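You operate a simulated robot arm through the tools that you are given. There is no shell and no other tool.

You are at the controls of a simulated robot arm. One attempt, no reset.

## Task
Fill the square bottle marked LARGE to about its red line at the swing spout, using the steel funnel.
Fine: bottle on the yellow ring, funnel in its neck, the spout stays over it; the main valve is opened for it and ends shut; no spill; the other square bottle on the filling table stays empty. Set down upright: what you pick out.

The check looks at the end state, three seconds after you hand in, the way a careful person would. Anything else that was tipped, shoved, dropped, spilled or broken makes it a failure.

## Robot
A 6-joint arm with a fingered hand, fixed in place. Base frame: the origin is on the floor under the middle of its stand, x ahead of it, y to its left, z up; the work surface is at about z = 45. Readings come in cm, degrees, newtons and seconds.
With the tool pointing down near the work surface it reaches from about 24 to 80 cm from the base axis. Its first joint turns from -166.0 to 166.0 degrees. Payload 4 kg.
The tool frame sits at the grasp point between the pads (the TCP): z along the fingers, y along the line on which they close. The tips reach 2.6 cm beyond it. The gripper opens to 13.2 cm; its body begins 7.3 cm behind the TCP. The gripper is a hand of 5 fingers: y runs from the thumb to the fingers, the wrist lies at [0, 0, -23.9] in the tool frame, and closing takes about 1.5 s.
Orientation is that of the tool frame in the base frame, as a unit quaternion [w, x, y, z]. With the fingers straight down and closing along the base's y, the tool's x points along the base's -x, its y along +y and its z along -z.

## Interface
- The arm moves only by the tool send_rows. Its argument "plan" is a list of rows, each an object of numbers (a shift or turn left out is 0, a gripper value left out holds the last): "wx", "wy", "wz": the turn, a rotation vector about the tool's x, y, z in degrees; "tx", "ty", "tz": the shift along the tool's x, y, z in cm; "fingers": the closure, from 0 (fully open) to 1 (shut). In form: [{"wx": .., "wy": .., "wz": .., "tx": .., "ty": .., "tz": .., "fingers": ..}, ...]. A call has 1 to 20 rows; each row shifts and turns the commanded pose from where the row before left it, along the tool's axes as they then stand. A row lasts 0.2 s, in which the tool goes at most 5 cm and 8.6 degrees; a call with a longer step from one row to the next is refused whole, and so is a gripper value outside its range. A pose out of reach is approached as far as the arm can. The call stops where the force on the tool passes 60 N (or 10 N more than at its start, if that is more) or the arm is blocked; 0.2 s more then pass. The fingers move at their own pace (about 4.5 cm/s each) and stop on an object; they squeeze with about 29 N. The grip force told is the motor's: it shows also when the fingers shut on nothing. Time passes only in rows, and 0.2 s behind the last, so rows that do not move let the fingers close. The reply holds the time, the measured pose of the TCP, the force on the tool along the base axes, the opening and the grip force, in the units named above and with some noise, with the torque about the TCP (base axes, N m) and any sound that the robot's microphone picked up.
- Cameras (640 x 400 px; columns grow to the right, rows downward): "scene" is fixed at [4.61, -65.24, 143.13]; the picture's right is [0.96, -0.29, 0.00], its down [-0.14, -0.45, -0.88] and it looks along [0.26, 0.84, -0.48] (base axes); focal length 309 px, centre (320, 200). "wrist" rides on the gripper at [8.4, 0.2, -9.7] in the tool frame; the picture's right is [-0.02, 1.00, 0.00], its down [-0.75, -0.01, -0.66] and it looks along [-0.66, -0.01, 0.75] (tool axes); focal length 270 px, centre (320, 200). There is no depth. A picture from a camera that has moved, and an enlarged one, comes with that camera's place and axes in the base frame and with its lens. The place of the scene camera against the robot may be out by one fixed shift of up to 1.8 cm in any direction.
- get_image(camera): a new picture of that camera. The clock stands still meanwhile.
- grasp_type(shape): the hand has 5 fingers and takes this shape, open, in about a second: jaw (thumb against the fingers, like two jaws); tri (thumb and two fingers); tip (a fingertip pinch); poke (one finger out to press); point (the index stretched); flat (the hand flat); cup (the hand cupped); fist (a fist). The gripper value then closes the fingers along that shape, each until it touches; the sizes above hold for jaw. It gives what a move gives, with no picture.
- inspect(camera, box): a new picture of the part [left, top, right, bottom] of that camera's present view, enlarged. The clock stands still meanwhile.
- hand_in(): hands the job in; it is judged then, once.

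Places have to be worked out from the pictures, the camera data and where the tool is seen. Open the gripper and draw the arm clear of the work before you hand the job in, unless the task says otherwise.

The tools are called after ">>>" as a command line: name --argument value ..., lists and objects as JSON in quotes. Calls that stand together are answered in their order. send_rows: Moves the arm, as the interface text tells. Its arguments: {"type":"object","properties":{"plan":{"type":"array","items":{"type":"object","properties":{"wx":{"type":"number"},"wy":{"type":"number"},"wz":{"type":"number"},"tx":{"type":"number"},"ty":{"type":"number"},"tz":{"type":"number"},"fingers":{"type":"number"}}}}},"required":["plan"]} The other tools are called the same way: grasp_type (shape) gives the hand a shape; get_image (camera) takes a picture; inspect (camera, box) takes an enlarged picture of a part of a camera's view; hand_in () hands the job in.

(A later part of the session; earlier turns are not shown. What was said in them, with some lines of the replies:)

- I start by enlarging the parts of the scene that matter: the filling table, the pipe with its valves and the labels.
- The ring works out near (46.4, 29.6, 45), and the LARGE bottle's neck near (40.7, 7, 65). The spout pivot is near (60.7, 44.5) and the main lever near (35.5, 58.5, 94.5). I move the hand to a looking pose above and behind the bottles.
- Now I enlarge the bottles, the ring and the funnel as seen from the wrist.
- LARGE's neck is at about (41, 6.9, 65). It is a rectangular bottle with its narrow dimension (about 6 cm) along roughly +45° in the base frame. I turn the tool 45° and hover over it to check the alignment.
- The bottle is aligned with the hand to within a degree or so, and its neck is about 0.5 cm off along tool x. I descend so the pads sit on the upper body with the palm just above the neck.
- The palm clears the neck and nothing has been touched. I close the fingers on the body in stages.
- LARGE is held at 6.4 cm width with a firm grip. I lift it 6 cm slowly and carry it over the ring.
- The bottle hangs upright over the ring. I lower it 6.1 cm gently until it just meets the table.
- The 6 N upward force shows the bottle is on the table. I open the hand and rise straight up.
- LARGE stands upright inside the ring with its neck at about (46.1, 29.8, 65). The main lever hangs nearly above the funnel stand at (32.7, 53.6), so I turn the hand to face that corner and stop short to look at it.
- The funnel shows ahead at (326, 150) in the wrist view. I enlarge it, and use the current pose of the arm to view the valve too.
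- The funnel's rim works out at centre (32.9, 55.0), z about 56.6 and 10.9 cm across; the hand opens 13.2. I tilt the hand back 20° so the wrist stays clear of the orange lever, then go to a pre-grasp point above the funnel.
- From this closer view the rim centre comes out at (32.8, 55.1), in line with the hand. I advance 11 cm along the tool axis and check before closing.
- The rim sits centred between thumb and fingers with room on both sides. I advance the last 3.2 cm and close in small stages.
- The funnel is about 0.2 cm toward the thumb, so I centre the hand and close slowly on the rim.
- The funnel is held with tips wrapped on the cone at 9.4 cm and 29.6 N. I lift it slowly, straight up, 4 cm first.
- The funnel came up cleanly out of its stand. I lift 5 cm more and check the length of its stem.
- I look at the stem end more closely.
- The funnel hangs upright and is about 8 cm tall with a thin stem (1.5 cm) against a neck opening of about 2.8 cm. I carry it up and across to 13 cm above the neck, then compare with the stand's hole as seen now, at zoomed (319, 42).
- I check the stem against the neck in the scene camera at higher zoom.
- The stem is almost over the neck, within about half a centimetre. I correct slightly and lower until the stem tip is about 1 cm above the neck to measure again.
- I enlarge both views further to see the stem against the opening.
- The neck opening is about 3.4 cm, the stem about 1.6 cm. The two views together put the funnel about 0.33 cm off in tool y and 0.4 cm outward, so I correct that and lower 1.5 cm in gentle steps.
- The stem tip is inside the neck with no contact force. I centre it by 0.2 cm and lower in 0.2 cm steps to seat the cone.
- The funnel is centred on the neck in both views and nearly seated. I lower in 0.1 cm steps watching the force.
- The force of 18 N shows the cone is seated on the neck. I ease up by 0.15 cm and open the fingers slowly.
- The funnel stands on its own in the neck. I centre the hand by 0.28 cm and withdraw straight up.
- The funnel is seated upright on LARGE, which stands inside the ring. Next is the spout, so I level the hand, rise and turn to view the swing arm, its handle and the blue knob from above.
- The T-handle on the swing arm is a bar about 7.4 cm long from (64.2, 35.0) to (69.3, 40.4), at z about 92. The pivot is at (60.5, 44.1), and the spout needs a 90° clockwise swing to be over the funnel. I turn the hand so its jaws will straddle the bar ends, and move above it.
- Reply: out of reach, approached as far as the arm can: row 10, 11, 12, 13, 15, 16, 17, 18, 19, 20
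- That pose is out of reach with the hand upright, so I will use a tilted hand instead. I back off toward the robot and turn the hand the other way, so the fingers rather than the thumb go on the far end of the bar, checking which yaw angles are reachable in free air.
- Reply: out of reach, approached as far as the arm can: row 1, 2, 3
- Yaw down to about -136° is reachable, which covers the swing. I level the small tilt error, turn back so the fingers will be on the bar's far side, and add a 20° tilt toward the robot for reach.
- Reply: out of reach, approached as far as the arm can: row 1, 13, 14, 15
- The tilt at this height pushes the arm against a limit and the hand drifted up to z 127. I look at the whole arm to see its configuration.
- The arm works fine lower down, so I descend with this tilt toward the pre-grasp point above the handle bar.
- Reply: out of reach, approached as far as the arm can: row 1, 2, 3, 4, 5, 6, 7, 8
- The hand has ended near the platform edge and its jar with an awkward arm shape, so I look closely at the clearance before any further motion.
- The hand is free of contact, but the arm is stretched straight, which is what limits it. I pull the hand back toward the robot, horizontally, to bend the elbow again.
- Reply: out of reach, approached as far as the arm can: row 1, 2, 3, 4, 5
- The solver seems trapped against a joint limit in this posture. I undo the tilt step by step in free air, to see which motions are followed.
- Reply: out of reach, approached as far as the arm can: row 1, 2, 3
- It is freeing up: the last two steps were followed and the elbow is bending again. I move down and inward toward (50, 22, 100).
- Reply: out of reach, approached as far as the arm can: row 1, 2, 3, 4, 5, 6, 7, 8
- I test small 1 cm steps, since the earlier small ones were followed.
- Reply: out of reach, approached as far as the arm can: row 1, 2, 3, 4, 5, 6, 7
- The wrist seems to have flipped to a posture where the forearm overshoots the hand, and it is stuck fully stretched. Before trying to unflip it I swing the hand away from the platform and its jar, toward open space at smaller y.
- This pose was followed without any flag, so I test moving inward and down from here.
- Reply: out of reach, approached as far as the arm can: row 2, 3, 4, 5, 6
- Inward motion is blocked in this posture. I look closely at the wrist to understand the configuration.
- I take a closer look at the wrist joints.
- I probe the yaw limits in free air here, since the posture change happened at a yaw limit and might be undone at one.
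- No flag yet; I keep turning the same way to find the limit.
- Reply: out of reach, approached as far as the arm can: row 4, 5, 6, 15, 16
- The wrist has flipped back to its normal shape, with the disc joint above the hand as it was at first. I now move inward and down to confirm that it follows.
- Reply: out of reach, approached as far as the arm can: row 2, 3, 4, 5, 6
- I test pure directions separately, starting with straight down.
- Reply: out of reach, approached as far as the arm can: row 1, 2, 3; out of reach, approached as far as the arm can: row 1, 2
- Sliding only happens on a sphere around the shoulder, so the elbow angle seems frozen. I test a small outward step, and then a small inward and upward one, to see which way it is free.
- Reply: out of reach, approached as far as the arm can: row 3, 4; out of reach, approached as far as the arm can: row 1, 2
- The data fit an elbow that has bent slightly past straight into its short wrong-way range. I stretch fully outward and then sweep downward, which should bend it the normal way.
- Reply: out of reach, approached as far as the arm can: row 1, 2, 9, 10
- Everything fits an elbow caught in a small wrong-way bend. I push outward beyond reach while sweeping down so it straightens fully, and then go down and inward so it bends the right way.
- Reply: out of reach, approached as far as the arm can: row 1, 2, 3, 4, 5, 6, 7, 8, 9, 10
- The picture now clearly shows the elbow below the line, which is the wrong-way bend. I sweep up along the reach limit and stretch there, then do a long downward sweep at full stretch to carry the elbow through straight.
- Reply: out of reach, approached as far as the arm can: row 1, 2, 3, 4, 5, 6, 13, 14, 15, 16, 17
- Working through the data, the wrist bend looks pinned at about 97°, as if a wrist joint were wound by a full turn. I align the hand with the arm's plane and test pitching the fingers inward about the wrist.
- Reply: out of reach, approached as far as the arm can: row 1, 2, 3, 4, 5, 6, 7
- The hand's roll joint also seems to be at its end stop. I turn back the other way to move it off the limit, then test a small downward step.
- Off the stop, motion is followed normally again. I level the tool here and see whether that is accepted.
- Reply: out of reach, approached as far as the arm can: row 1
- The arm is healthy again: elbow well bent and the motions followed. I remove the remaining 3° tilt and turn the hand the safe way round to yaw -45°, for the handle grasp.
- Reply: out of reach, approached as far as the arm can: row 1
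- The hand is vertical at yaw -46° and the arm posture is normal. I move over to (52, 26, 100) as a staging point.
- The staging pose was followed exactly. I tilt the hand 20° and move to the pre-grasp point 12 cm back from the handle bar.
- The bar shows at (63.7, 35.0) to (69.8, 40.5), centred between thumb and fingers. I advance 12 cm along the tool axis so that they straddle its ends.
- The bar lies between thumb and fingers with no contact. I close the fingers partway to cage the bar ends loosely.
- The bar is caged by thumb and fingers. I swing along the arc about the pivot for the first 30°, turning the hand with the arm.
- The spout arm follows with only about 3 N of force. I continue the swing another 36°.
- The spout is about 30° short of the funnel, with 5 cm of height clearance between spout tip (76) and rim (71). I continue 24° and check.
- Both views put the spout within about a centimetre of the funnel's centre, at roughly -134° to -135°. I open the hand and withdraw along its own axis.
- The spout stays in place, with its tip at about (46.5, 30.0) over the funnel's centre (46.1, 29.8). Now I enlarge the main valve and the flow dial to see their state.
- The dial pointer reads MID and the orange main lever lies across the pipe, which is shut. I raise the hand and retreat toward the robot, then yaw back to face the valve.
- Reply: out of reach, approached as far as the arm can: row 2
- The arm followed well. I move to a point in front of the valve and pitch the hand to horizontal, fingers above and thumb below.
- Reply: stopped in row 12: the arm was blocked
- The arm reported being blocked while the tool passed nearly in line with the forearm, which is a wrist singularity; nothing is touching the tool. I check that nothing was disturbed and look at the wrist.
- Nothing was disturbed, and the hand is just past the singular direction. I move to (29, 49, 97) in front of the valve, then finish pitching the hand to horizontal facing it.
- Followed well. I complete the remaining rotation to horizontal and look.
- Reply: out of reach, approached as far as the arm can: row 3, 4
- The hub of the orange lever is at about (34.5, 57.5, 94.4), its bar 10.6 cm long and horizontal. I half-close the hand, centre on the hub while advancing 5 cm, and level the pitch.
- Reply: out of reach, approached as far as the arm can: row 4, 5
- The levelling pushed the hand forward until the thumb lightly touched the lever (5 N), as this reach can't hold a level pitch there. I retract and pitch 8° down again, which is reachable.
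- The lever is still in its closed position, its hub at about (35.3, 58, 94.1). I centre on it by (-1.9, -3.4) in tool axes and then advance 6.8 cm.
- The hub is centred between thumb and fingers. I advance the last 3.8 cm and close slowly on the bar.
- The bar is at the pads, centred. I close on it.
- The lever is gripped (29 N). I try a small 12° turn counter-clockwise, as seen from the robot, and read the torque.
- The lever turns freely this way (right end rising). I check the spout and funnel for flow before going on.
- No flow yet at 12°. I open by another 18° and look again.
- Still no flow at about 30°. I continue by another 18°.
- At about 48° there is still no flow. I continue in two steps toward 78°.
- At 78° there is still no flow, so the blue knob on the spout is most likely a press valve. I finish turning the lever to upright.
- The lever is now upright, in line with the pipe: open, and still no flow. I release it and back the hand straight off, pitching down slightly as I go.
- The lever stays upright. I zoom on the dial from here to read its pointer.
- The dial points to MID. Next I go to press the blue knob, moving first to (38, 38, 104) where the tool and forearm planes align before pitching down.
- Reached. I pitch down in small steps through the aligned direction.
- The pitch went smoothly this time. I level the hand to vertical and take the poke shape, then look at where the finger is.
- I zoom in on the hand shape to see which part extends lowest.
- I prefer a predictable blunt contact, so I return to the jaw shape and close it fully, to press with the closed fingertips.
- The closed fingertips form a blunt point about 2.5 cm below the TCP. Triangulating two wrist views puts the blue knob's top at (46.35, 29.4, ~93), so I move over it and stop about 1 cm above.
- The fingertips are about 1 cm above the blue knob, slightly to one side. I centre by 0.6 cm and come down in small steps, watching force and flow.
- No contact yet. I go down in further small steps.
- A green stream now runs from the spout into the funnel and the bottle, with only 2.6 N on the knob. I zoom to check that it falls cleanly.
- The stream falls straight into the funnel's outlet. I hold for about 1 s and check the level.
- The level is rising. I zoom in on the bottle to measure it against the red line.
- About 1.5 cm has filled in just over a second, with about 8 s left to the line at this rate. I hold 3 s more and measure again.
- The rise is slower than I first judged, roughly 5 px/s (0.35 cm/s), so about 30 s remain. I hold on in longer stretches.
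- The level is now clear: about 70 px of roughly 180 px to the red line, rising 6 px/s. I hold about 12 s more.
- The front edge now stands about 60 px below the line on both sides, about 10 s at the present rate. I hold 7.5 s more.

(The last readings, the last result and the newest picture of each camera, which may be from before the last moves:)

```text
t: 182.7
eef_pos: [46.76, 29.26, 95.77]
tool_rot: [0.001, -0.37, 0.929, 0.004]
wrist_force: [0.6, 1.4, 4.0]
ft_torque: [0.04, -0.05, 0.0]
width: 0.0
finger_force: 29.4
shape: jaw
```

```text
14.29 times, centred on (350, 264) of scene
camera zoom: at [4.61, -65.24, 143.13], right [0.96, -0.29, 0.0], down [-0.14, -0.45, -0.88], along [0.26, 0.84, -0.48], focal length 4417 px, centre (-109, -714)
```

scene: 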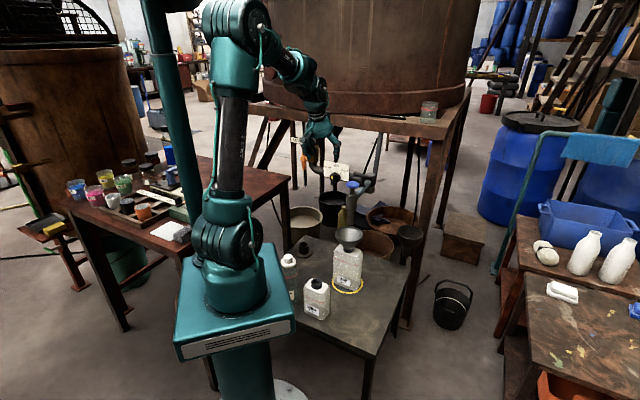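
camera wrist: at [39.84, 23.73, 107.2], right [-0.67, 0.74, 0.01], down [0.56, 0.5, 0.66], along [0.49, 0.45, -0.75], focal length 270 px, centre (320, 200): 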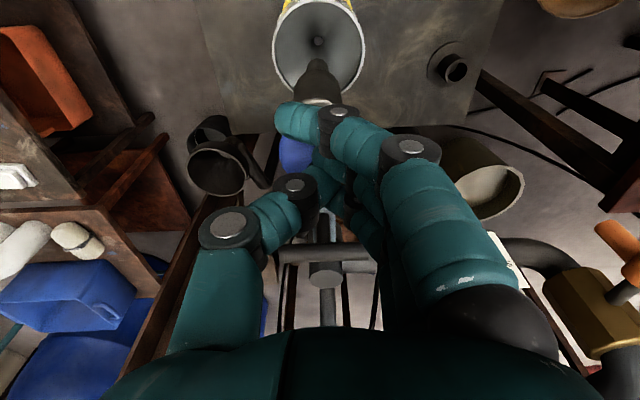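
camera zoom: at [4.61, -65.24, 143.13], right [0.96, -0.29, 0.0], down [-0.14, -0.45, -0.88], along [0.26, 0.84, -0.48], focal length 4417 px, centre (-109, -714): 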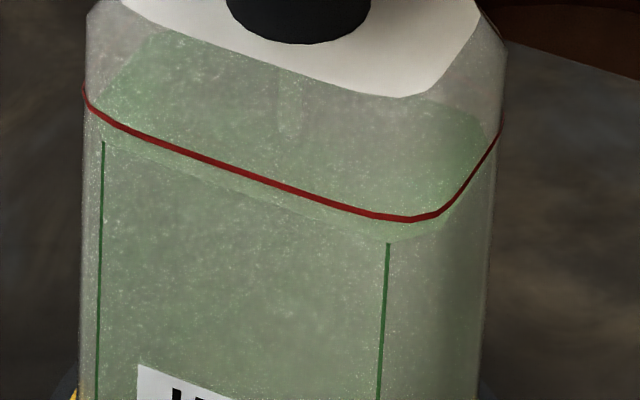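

The edge is about 15 px, or 2.5 to 2.8 s, below the line. I hold 2.2 s more and then lift off the knob.

>>> send_rows --plan '[{}, {}, {}, {}, {}, {}, {}, {}, {}, {}, {"tz": -0.6}, {"tz": -0.8}, {"tz": -1.2}, {"tz": -1.5}]'

>>> inspect --camera "scene" --box '[336, 250, 364, 278]'

>>> inspect --camera "scene" --box '[310, 150, 390, 290]'

```text
t: 185.7
eef_pos: [46.74, 29.29, 99.81]
tool_rot: [0.002, -0.37, 0.929, 0.004]
wrist_force: [0.0, 0.8, 0.3]
ft_torque: [0.0, -0.04, 0.01]
width: 0.02
finger_force: 28.9
shape: jaw
```

```text
14.29 times, centred on (350, 264) of scene
camera zoom: at [4.61, -65.24, 143.13], right [0.96, -0.29, 0.0], down [-0.14, -0.45, -0.88], along [0.26, 0.84, -0.48], focal length 4417 px, centre (-109, -714)
```

zoom: 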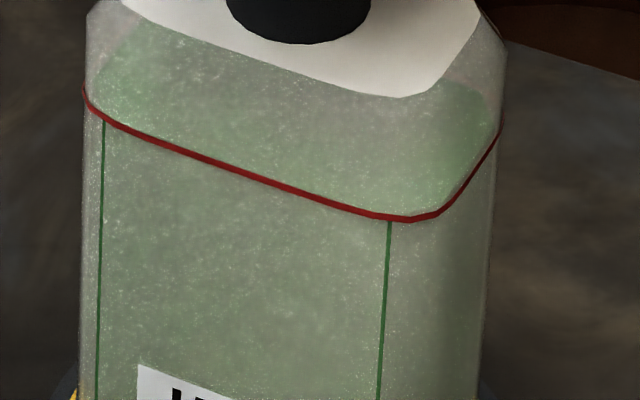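

```text
2.86 times, centred on (350, 220) of scene
camera zoom: at [4.61, -65.24, 143.13], right [0.96, -0.29, 0.0], down [-0.14, -0.45, -0.88], along [0.26, 0.84, -0.48], focal length 884 px, centre (234, 143)
```

zoom: 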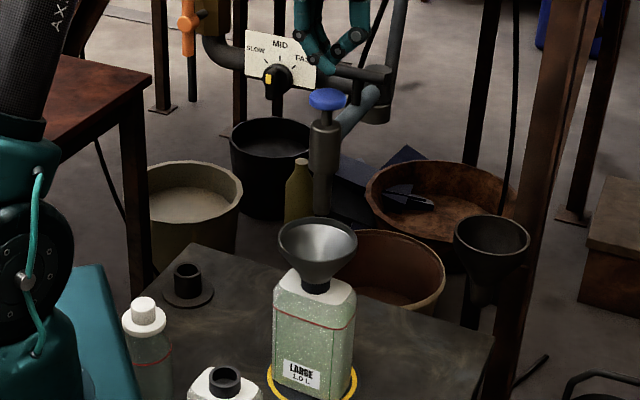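

The flow stopped on release, and the level's front edge now coincides with the red line. Now I shut the main valve: I rise and move back to the point from which I pitch up, setting the jaw half open.

>>> send_rows --plan '[{"tz": -2}, {"tz": -2.2}, {"tx": 0.2, "ty": 2.9, "fingers": 0.4}, {"tx": 0.2, "ty": 2.95}, {"tx": 0.1, "ty": 2.95}, {"tx": 0.0, "ty": 2.95}, {"ty": 0.3}, {}]'

>>> send_rows --plan '[{"wy": -4.5}, {"wy": -5}, {"wy": -5}, {"wy": -5}, {"wy": -4}, {"wy": -4}, {"wy": -4}, {"wy": -4}, {"wy": -4}, {"wy": -4}, {"wy": -4}, {"wy": -4}, {"wy": -4}, {"wy": -4}]'

>>> get_image --camera "scene"

```text
t: 187.5
eef_pos: [38.23, 37.56, 104.06]
tool_rot: [0.001, -0.37, 0.929, 0.004]
wrist_force: [-0.1, 0.0, -0.2]
ft_torque: [0.02, -0.01, -0.02]
width: 7.92
finger_force: 0.1
shape: jaw
```

```text
t: 190.5
eef_pos: [38.25, 37.67, 104.02]
tool_rot: [0.463, -0.319, 0.805, 0.187]
wrist_force: [0.2, -0.5, -0.1]
ft_torque: [0.01, 0.0, -0.01]
width: 7.92
finger_force: 0.0
shape: jaw
```

```text
taken
```

scene: 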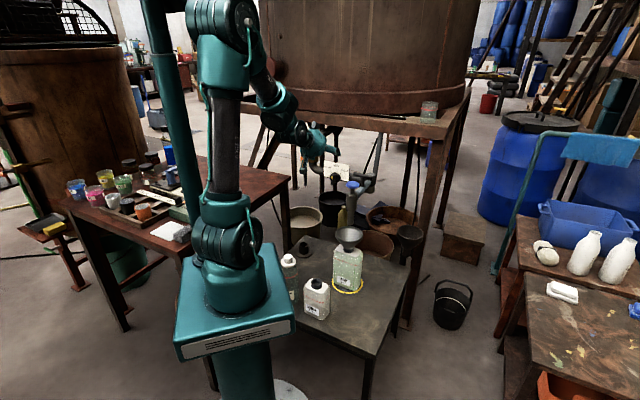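

Orientation as before. I pitch up the remaining 10° and retrace the path to the front of the valve.

>>> send_rows --plan '[{"wy": -5}, {"wy": -5}, {"tx": 1.17, "ty": 2.75, "tz": 1.1}, {"tx": 1.17, "ty": 2.75, "tz": 1.1}, {"tx": 1.17, "ty": 2.75, "tz": 1.1}, {"tx": 1.17, "ty": 2.75, "tz": 1.1}, {"tx": 1.17, "ty": 2.75, "tz": 1.1}, {"tx": 1.17, "ty": 2.75, "tz": 1.1}, {}]'

>>> get_image --camera "wrist"

>>> inspect --camera "scene" --box '[260, 110, 360, 210]'

```text
t: 192.5
eef_pos: [29.63, 52.3, 95.29]
tool_rot: [0.531, -0.302, 0.763, 0.213]
wrist_force: [-0.2, -0.4, -0.8]
ft_torque: [-0.01, 0.02, 0.0]
width: 7.91
finger_force: 0.0
shape: jaw
```

```text
taken
camera wrist: at [20.53, 44.08, 90.72], right [-0.68, 0.73, 0.02], down [-0.25, -0.26, 0.93], along [0.69, 0.63, 0.36], focal length 270 px, centre (320, 200)
```

wrist: 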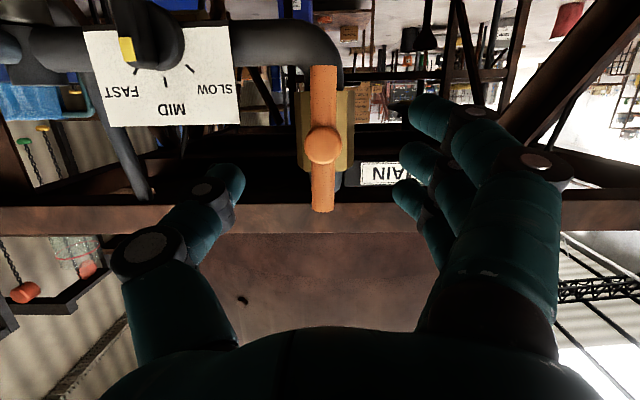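

```text
4.00 times, centred on (310, 160) of scene
camera zoom: at [4.61, -65.24, 143.13], right [0.96, -0.29, 0.0], down [-0.14, -0.45, -0.88], along [0.26, 0.84, -0.48], focal length 1237 px, centre (360, 360)
```

zoom: 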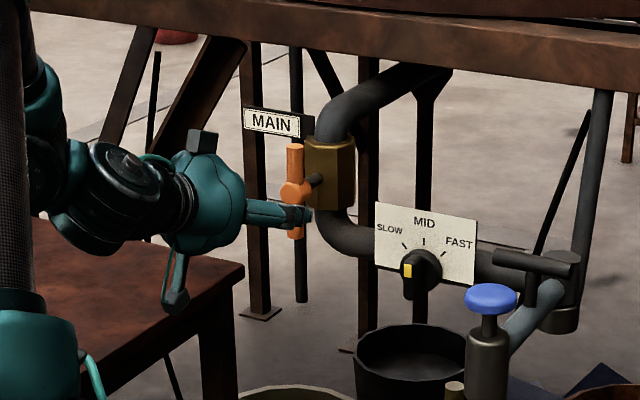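

The view matches the earlier one, with the lever upright. I advance while pitching back to the earlier grasp pose and stop just short to check.

>>> send_rows --plan '[{"tz": 0.5, "wy": -4}, {"tz": 1.5, "wy": -4}, {"tz": 1.5, "wy": -4}, {"tz": 1.0}, {}]'

>>> get_image --camera "wrist"

```text
t: 193.7
eef_pos: [32.7, 55.18, 94.18]
tool_rot: [0.607, -0.278, 0.703, 0.244]
wrist_force: [-0.2, 0.0, 0.1]
ft_torque: [0.01, 0.0, -0.03]
width: 7.91
finger_force: 0.1
shape: jaw
```

```text
taken
camera wrist: at [24.7, 47.95, 87.28], right [-0.69, 0.73, 0.03], down [-0.38, -0.39, 0.84], along [0.62, 0.57, 0.54], focal length 270 px, centre (320, 200)
```

wrist: 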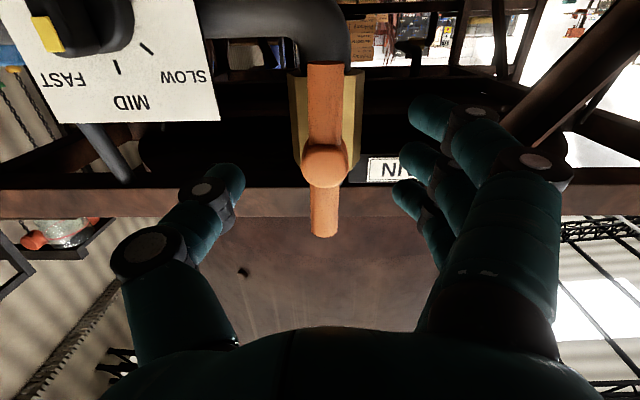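

I make the small final correction, advance 2.5 cm and close on the lever.

>>> send_rows --plan '[{"tx": -0.4, "ty": 0.25, "tz": 1.0}, {"tz": 1.0}, {"tz": 0.55}, {"fingers": 0.55}, {"fingers": 0.7}, {"fingers": 0.85}, {"fingers": 0.95}, {}, {}, {}]'

>>> get_image --camera "wrist"

>>> inspect --camera "scene" --box '[270, 120, 350, 200]'

```text
t: 195.9
eef_pos: [34.45, 57.25, 94.33]
tool_rot: [0.607, -0.278, 0.703, 0.245]
wrist_force: [2.6, 6.8, -1.2]
ft_torque: [-0.03, 0.09, 0.06]
width: 1.29
finger_force: 29.0
shape: jaw
```

```text
taken
camera wrist: at [26.32, 49.95, 87.37], right [-0.69, 0.73, 0.03], down [-0.38, -0.39, 0.84], along [0.62, 0.57, 0.54], focal length 270 px, centre (320, 200)
```

wrist: 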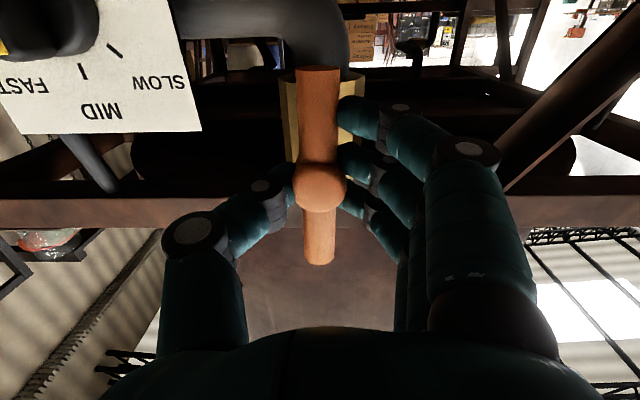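

```text
5.00 times, centred on (310, 160) of scene
camera zoom: at [4.61, -65.24, 143.13], right [0.96, -0.29, 0.0], down [-0.14, -0.45, -0.88], along [0.26, 0.84, -0.48], focal length 1546 px, centre (370, 400)
```

zoom: 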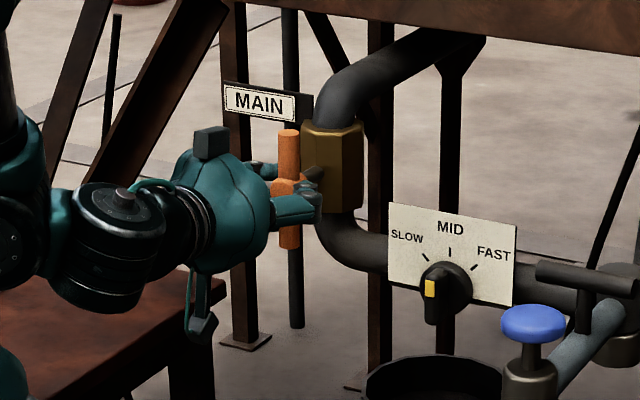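

The lever is gripped again. I turn it back clockwise by 84° and check before the last few degrees.

>>> send_rows --plan '[{"wz": 5}, {"wz": 6}, {"wz": 6}, {"wz": 6}, {"wz": 6}, {"wz": 6}, {"wz": 6}, {"wz": 6}, {"wz": 6}, {"wz": 6}, {"wz": 6}, {"wz": 6}, {"wz": 6}, {"wz": 5}, {"wz": 2}]'

>>> inspect --camera "scene" --box '[270, 120, 350, 200]'

>>> get_image --camera "wrist"

```text
t: 199.1
eef_pos: [34.47, 57.25, 94.38]
tool_rot: [0.289, 0.264, 0.708, 0.588]
wrist_force: [18.3, -2.0, 1.4]
ft_torque: [-0.04, -0.12, 0.44]
width: 1.2
finger_force: 28.8
shape: jaw
```

```text
5.00 times, centred on (310, 160) of scene
camera zoom: at [4.61, -65.24, 143.13], right [0.96, -0.29, 0.0], down [-0.14, -0.45, -0.88], along [0.26, 0.84, -0.48], focal length 1546 px, centre (370, 400)
```

zoom: 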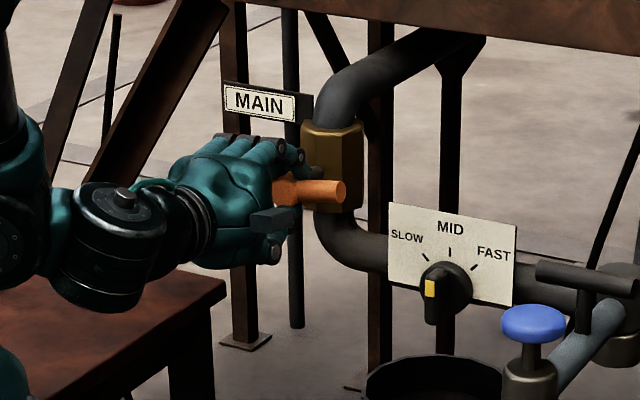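

```text
taken
camera wrist: at [21.53, 56.65, 95.12], right [0.05, 0.15, 0.99], down [0.05, -0.99, 0.15], along [1.0, 0.04, -0.06], focal length 270 px, centre (320, 200)
```

wrist: 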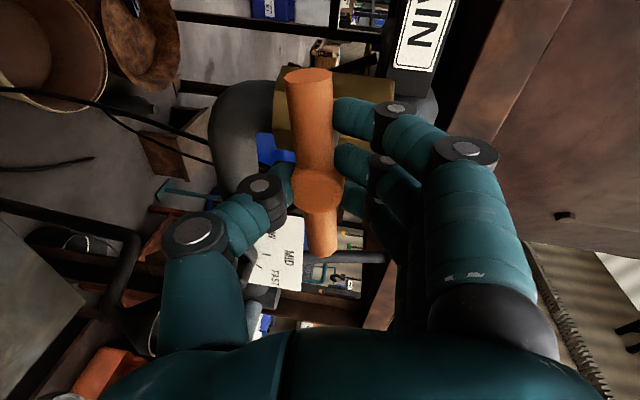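

The lever is about 8° short of its original position. I continue in small steps, watching the torque.

>>> send_rows --plan '[{"wz": 3}, {"wz": 3}, {"wz": 2}, {}]'

>>> inspect --camera "scene" --box '[285, 130, 335, 180]'

>>> inspect --camera "wrist" --box '[200, 40, 460, 300]'

```text
t: 200.1
eef_pos: [34.44, 57.11, 94.31]
tool_rot: [0.246, 0.312, 0.688, 0.607]
wrist_force: [22.2, 3.1, 1.6]
ft_torque: [-0.04, -0.17, 0.43]
width: 1.21
finger_force: 28.7
shape: jaw
```

```text
8.00 times, centred on (310, 155) of scene
camera zoom: at [4.61, -65.24, 143.13], right [0.96, -0.29, 0.0], down [-0.14, -0.45, -0.88], along [0.26, 0.84, -0.48], focal length 2474 px, centre (400, 560)
```

zoom: 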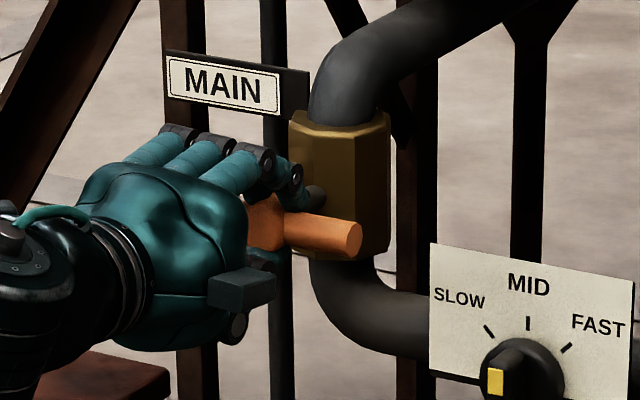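

```text
1.54 times, centred on (330, 170) of wrist
camera zoom: at [21.62, 56.73, 96.27], right [0.15, 0.05, 0.99], down [0.04, -1.0, 0.05], along [0.99, 0.03, -0.15], focal length 416 px, centre (305, 246)
```

zoom: 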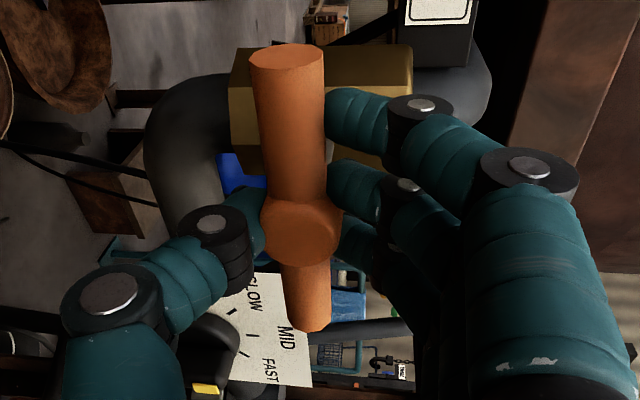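

The lever's end now sits at (362, 238), as in the first picture of it shut (360, 238). I nudge 3° more to make sure that it is fully home against its stop.

>>> send_rows --plan '[{"wz": 1.5}, {"wz": 1.5}, {}]'

>>> inspect --camera "scene" --box '[285, 130, 335, 180]'

```text
t: 200.9
eef_pos: [34.44, 57.24, 94.34]
tool_rot: [0.229, 0.331, 0.68, 0.613]
wrist_force: [18.6, 6.9, 3.2]
ft_torque: [-0.18, -0.38, 0.45]
width: 1.14
finger_force: 29.7
shape: jaw
```

```text
8.00 times, centred on (310, 155) of scene
camera zoom: at [4.61, -65.24, 143.13], right [0.96, -0.29, 0.0], down [-0.14, -0.45, -0.88], along [0.26, 0.84, -0.48], focal length 2474 px, centre (400, 560)
```

zoom: 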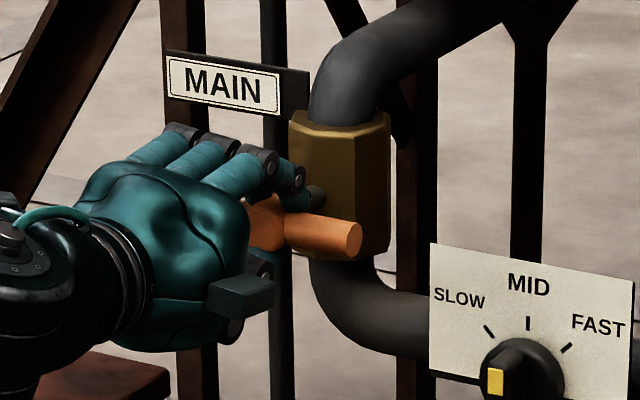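

The lever did not move further, so it is home against its stop, shut. I release it and back off, pitching down slightly as I go.

>>> send_rows --plan '[{"wz": -2}, {"fingers": 0.75}, {"fingers": 0.55}, {"fingers": 0.4}, {}, {}, {"tz": -1.0}, {"tz": -1.5}, {"tz": -1.5}, {"tz": -1.5, "wx": 4}, {"tz": -1.5, "wx": 4}, {"wx": 4}]'

>>> inspect --camera "scene" --box '[260, 110, 360, 210]'

>>> get_image --camera "wrist"

```text
t: 203.5
eef_pos: [29.42, 52.42, 95.44]
tool_rot: [0.205, 0.341, 0.746, 0.533]
wrist_force: [-0.9, 0.1, -0.2]
ft_torque: [0.02, -0.02, -0.02]
width: 7.87
finger_force: 0.1
shape: jaw
```

```text
4.00 times, centred on (310, 160) of scene
camera zoom: at [4.61, -65.24, 143.13], right [0.96, -0.29, 0.0], down [-0.14, -0.45, -0.88], along [0.26, 0.84, -0.48], focal length 1237 px, centre (360, 360)
```

zoom: 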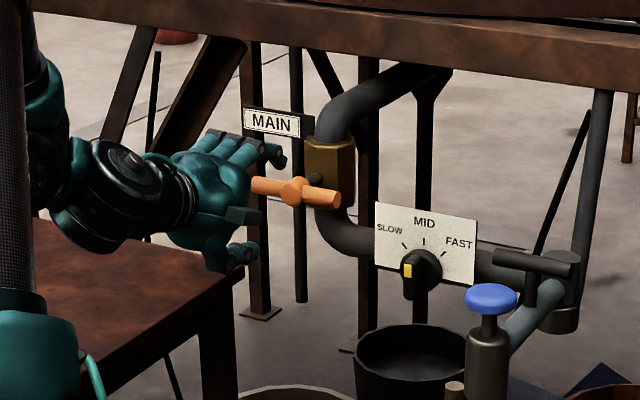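

```text
taken
camera wrist: at [17.09, 52.28, 99.43], right [0.3, 0.18, 0.94], down [0.07, -0.98, 0.17], along [0.95, 0.01, -0.31], focal length 270 px, centre (320, 200)
```

wrist: 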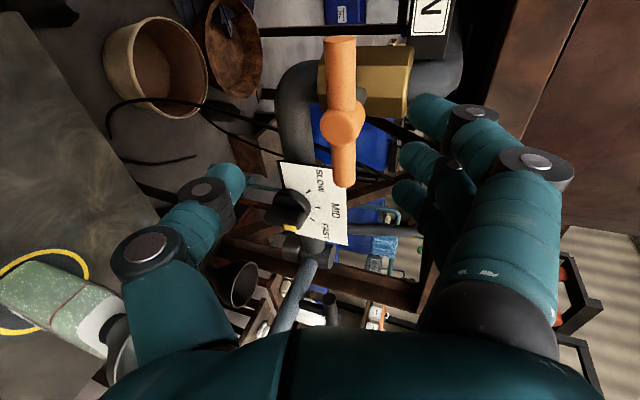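

The lever is back in its shut position and the spout is unmoved. I retreat along the known path to (38, 38, 104).

>>> send_rows --plan '[{"tx": -2.64, "ty": 1.27, "tz": -1.11}, {"tx": -2.64, "ty": 1.27, "tz": -1.11}, {"tx": -2.64, "ty": 1.27, "tz": -1.11}, {"tx": -2.64, "ty": 1.27, "tz": -1.11}, {"tx": -2.64, "ty": 1.27, "tz": -1.11}, {"tx": -2.64, "ty": 1.27, "tz": -1.11}, {"wx": 5}, {"wx": 5}]'

>>> send_rows --plan '[{"wx": 4}, {"wx": 4}, {"wx": 4}, {"wx": 4}, {"wx": 4}, {"wx": 4}, {"wx": 4}, {"wx": 4}, {"wx": 4}, {"wx": 4}, {"wx": 4}, {"wx": 4}, {"wx": 4}, {"wx": 4}]'

>>> get_image --camera "scene"

```text
t: 205.3
eef_pos: [38.11, 38.0, 103.86]
tool_rot: [0.175, 0.358, 0.79, 0.466]
wrist_force: [0.6, -0.7, 0.1]
ft_torque: [-0.01, -0.01, -0.01]
width: 7.89
finger_force: 0.1
shape: jaw
```

```text
t: 208.3
eef_pos: [37.98, 38.06, 103.85]
tool_rot: [-0.013, 0.399, 0.916, 0.042]
wrist_force: [-0.7, -0.2, -0.2]
ft_torque: [0.01, 0.02, 0.0]
width: 7.89
finger_force: 0.1
shape: jaw
```

```text
taken
```

scene: 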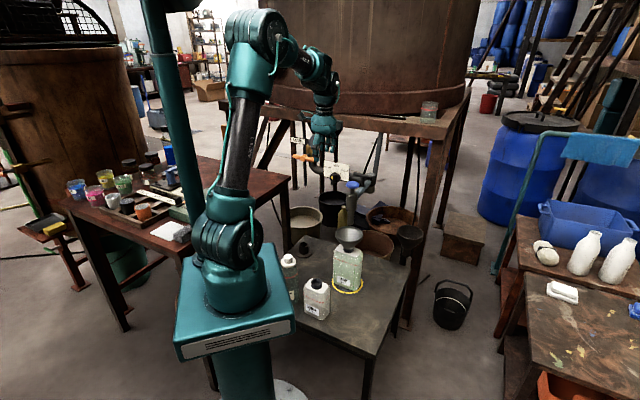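

Everything stands as it should. I open the gripper and draw the arm clear of the work, toward (35, 5, 107).

>>> send_rows --plan '[{"tz": -1.5, "fingers": 0}, {"tx": -2.46, "ty": -2.74, "tz": -0.2}, {"tx": -2.46, "ty": -2.74, "tz": -0.2}, {"tx": -2.46, "ty": -2.74, "tz": -0.2}, {"tx": -2.46, "ty": -2.74, "tz": -0.2}, {"tx": -2.46, "ty": -2.74, "tz": -0.2}, {"tx": -2.46, "ty": -2.74, "tz": -0.2}, {"tx": -2.46, "ty": -2.74, "tz": -0.2}, {"tx": -2.46, "ty": -2.74, "tz": -0.2}, {"tx": -2.46, "ty": -2.74, "tz": -0.2}, {}, {}]'

>>> get_image --camera "scene"

>>> inspect --camera "scene" --box '[336, 250, 364, 278]'

>>> inspect --camera "scene" --box '[280, 130, 420, 330]'

```text
t: 210.9
eef_pos: [34.9, 4.9, 104.09]
tool_rot: [-0.014, 0.399, 0.916, 0.042]
wrist_force: [0.7, 0.3, 0.6]
ft_torque: [-0.03, 0.01, -0.02]
width: 13.17
finger_force: 0.1
shape: jaw
```

```text
taken
```

scene: 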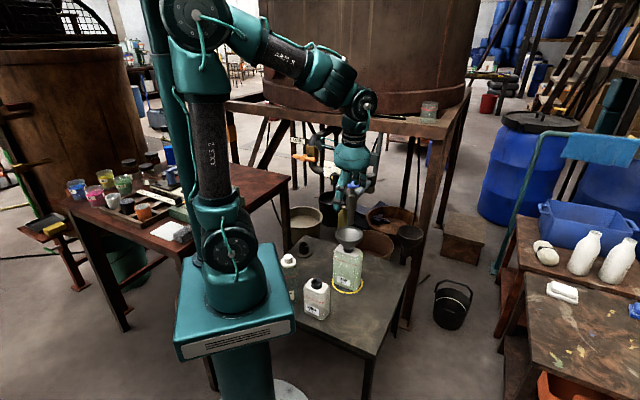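

```text
14.29 times, centred on (350, 264) of scene
camera zoom: at [4.61, -65.24, 143.13], right [0.96, -0.29, 0.0], down [-0.14, -0.45, -0.88], along [0.26, 0.84, -0.48], focal length 4417 px, centre (-109, -714)
```

zoom: 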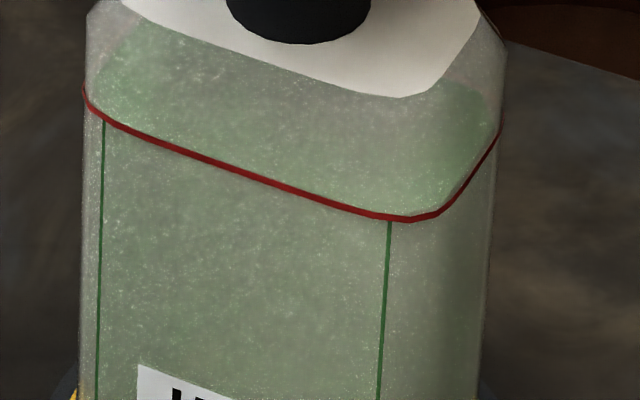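

```text
2.00 times, centred on (350, 230) of scene
camera zoom: at [4.61, -65.24, 143.13], right [0.96, -0.29, 0.0], down [-0.14, -0.45, -0.88], along [0.26, 0.84, -0.48], focal length 618 px, centre (260, 140)
```

zoom: 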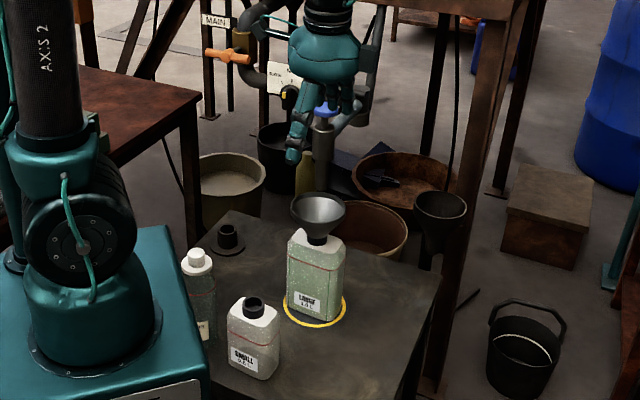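

The level holds at the red line and the lever is shut. I do a last close check of the spout, funnel and tabletop for alignment and drips.

>>> inspect --camera "scene" --box '[320, 170, 390, 310]'

>>> inspect --camera "scene" --box '[285, 235, 345, 325]'

```text
2.86 times, centred on (355, 240) of scene
camera zoom: at [4.61, -65.24, 143.13], right [0.96, -0.29, 0.0], down [-0.14, -0.45, -0.88], along [0.26, 0.84, -0.48], focal length 884 px, centre (220, 86)
```

zoom: 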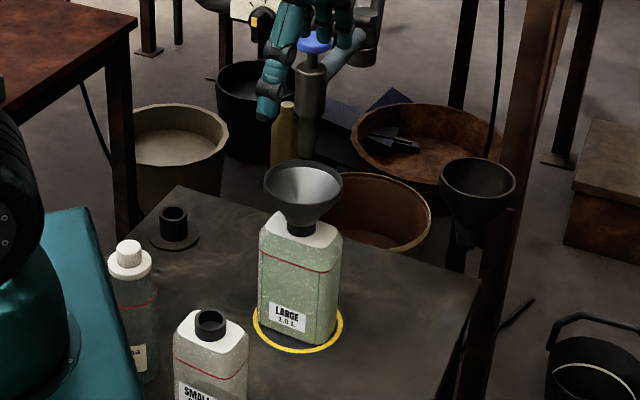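

```text
4.44 times, centred on (315, 280) of scene
camera zoom: at [4.61, -65.24, 143.13], right [0.96, -0.29, 0.0], down [-0.14, -0.45, -0.88], along [0.26, 0.84, -0.48], focal length 1374 px, centre (342, -156)
```

zoom: 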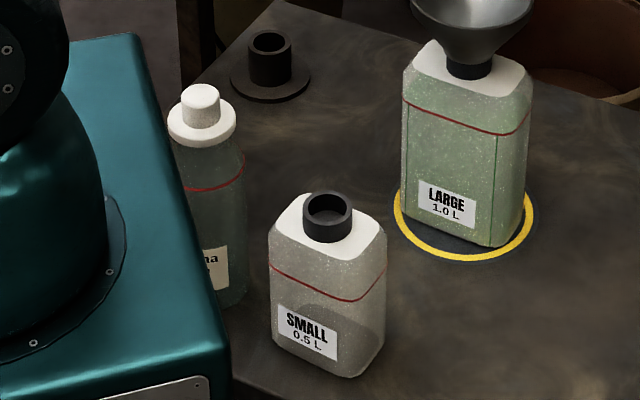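

LARGE stands on the ring, filled to its red line, with the steel funnel in its neck and the spout over it. The main valve is shut, SMALL is empty, the table is dry, and the arm is clear with the hand open. I hand the job in.

>>> hand_in

```text
The job is handed in.
```

The job is handed in: LARGE is filled to about its red line. I don't have the judge's result.

- **Bottle and funnel:** LARGE stands upright on the yellow ring with the steel funnel seated in its neck. The liquid sits at the red line or up to about 0.3 cm below it.
- **Spout and main valve:** The spout is still over the funnel. It only flowed while its blue knob was pressed, so I pressed that with the main valve open and let go at the line. I then turned the main lever back to its stop, so it is shut. I did not touch the flow dial, which reads MID.
- **Everything else:** SMALL is empty, the table looks dry, and nothing else was tipped or moved. The gripper is open and the arm is drawn clear.

Before the swing, the arm got caught at the edge of its reach, and working it free took about a minute of arm movement in open air. The hand came within an estimated 8 cm of the platform edge near the glass jar without contact. Later the thumb touched the main lever lightly (about 5 N) while it was still shut; the lever did not move.
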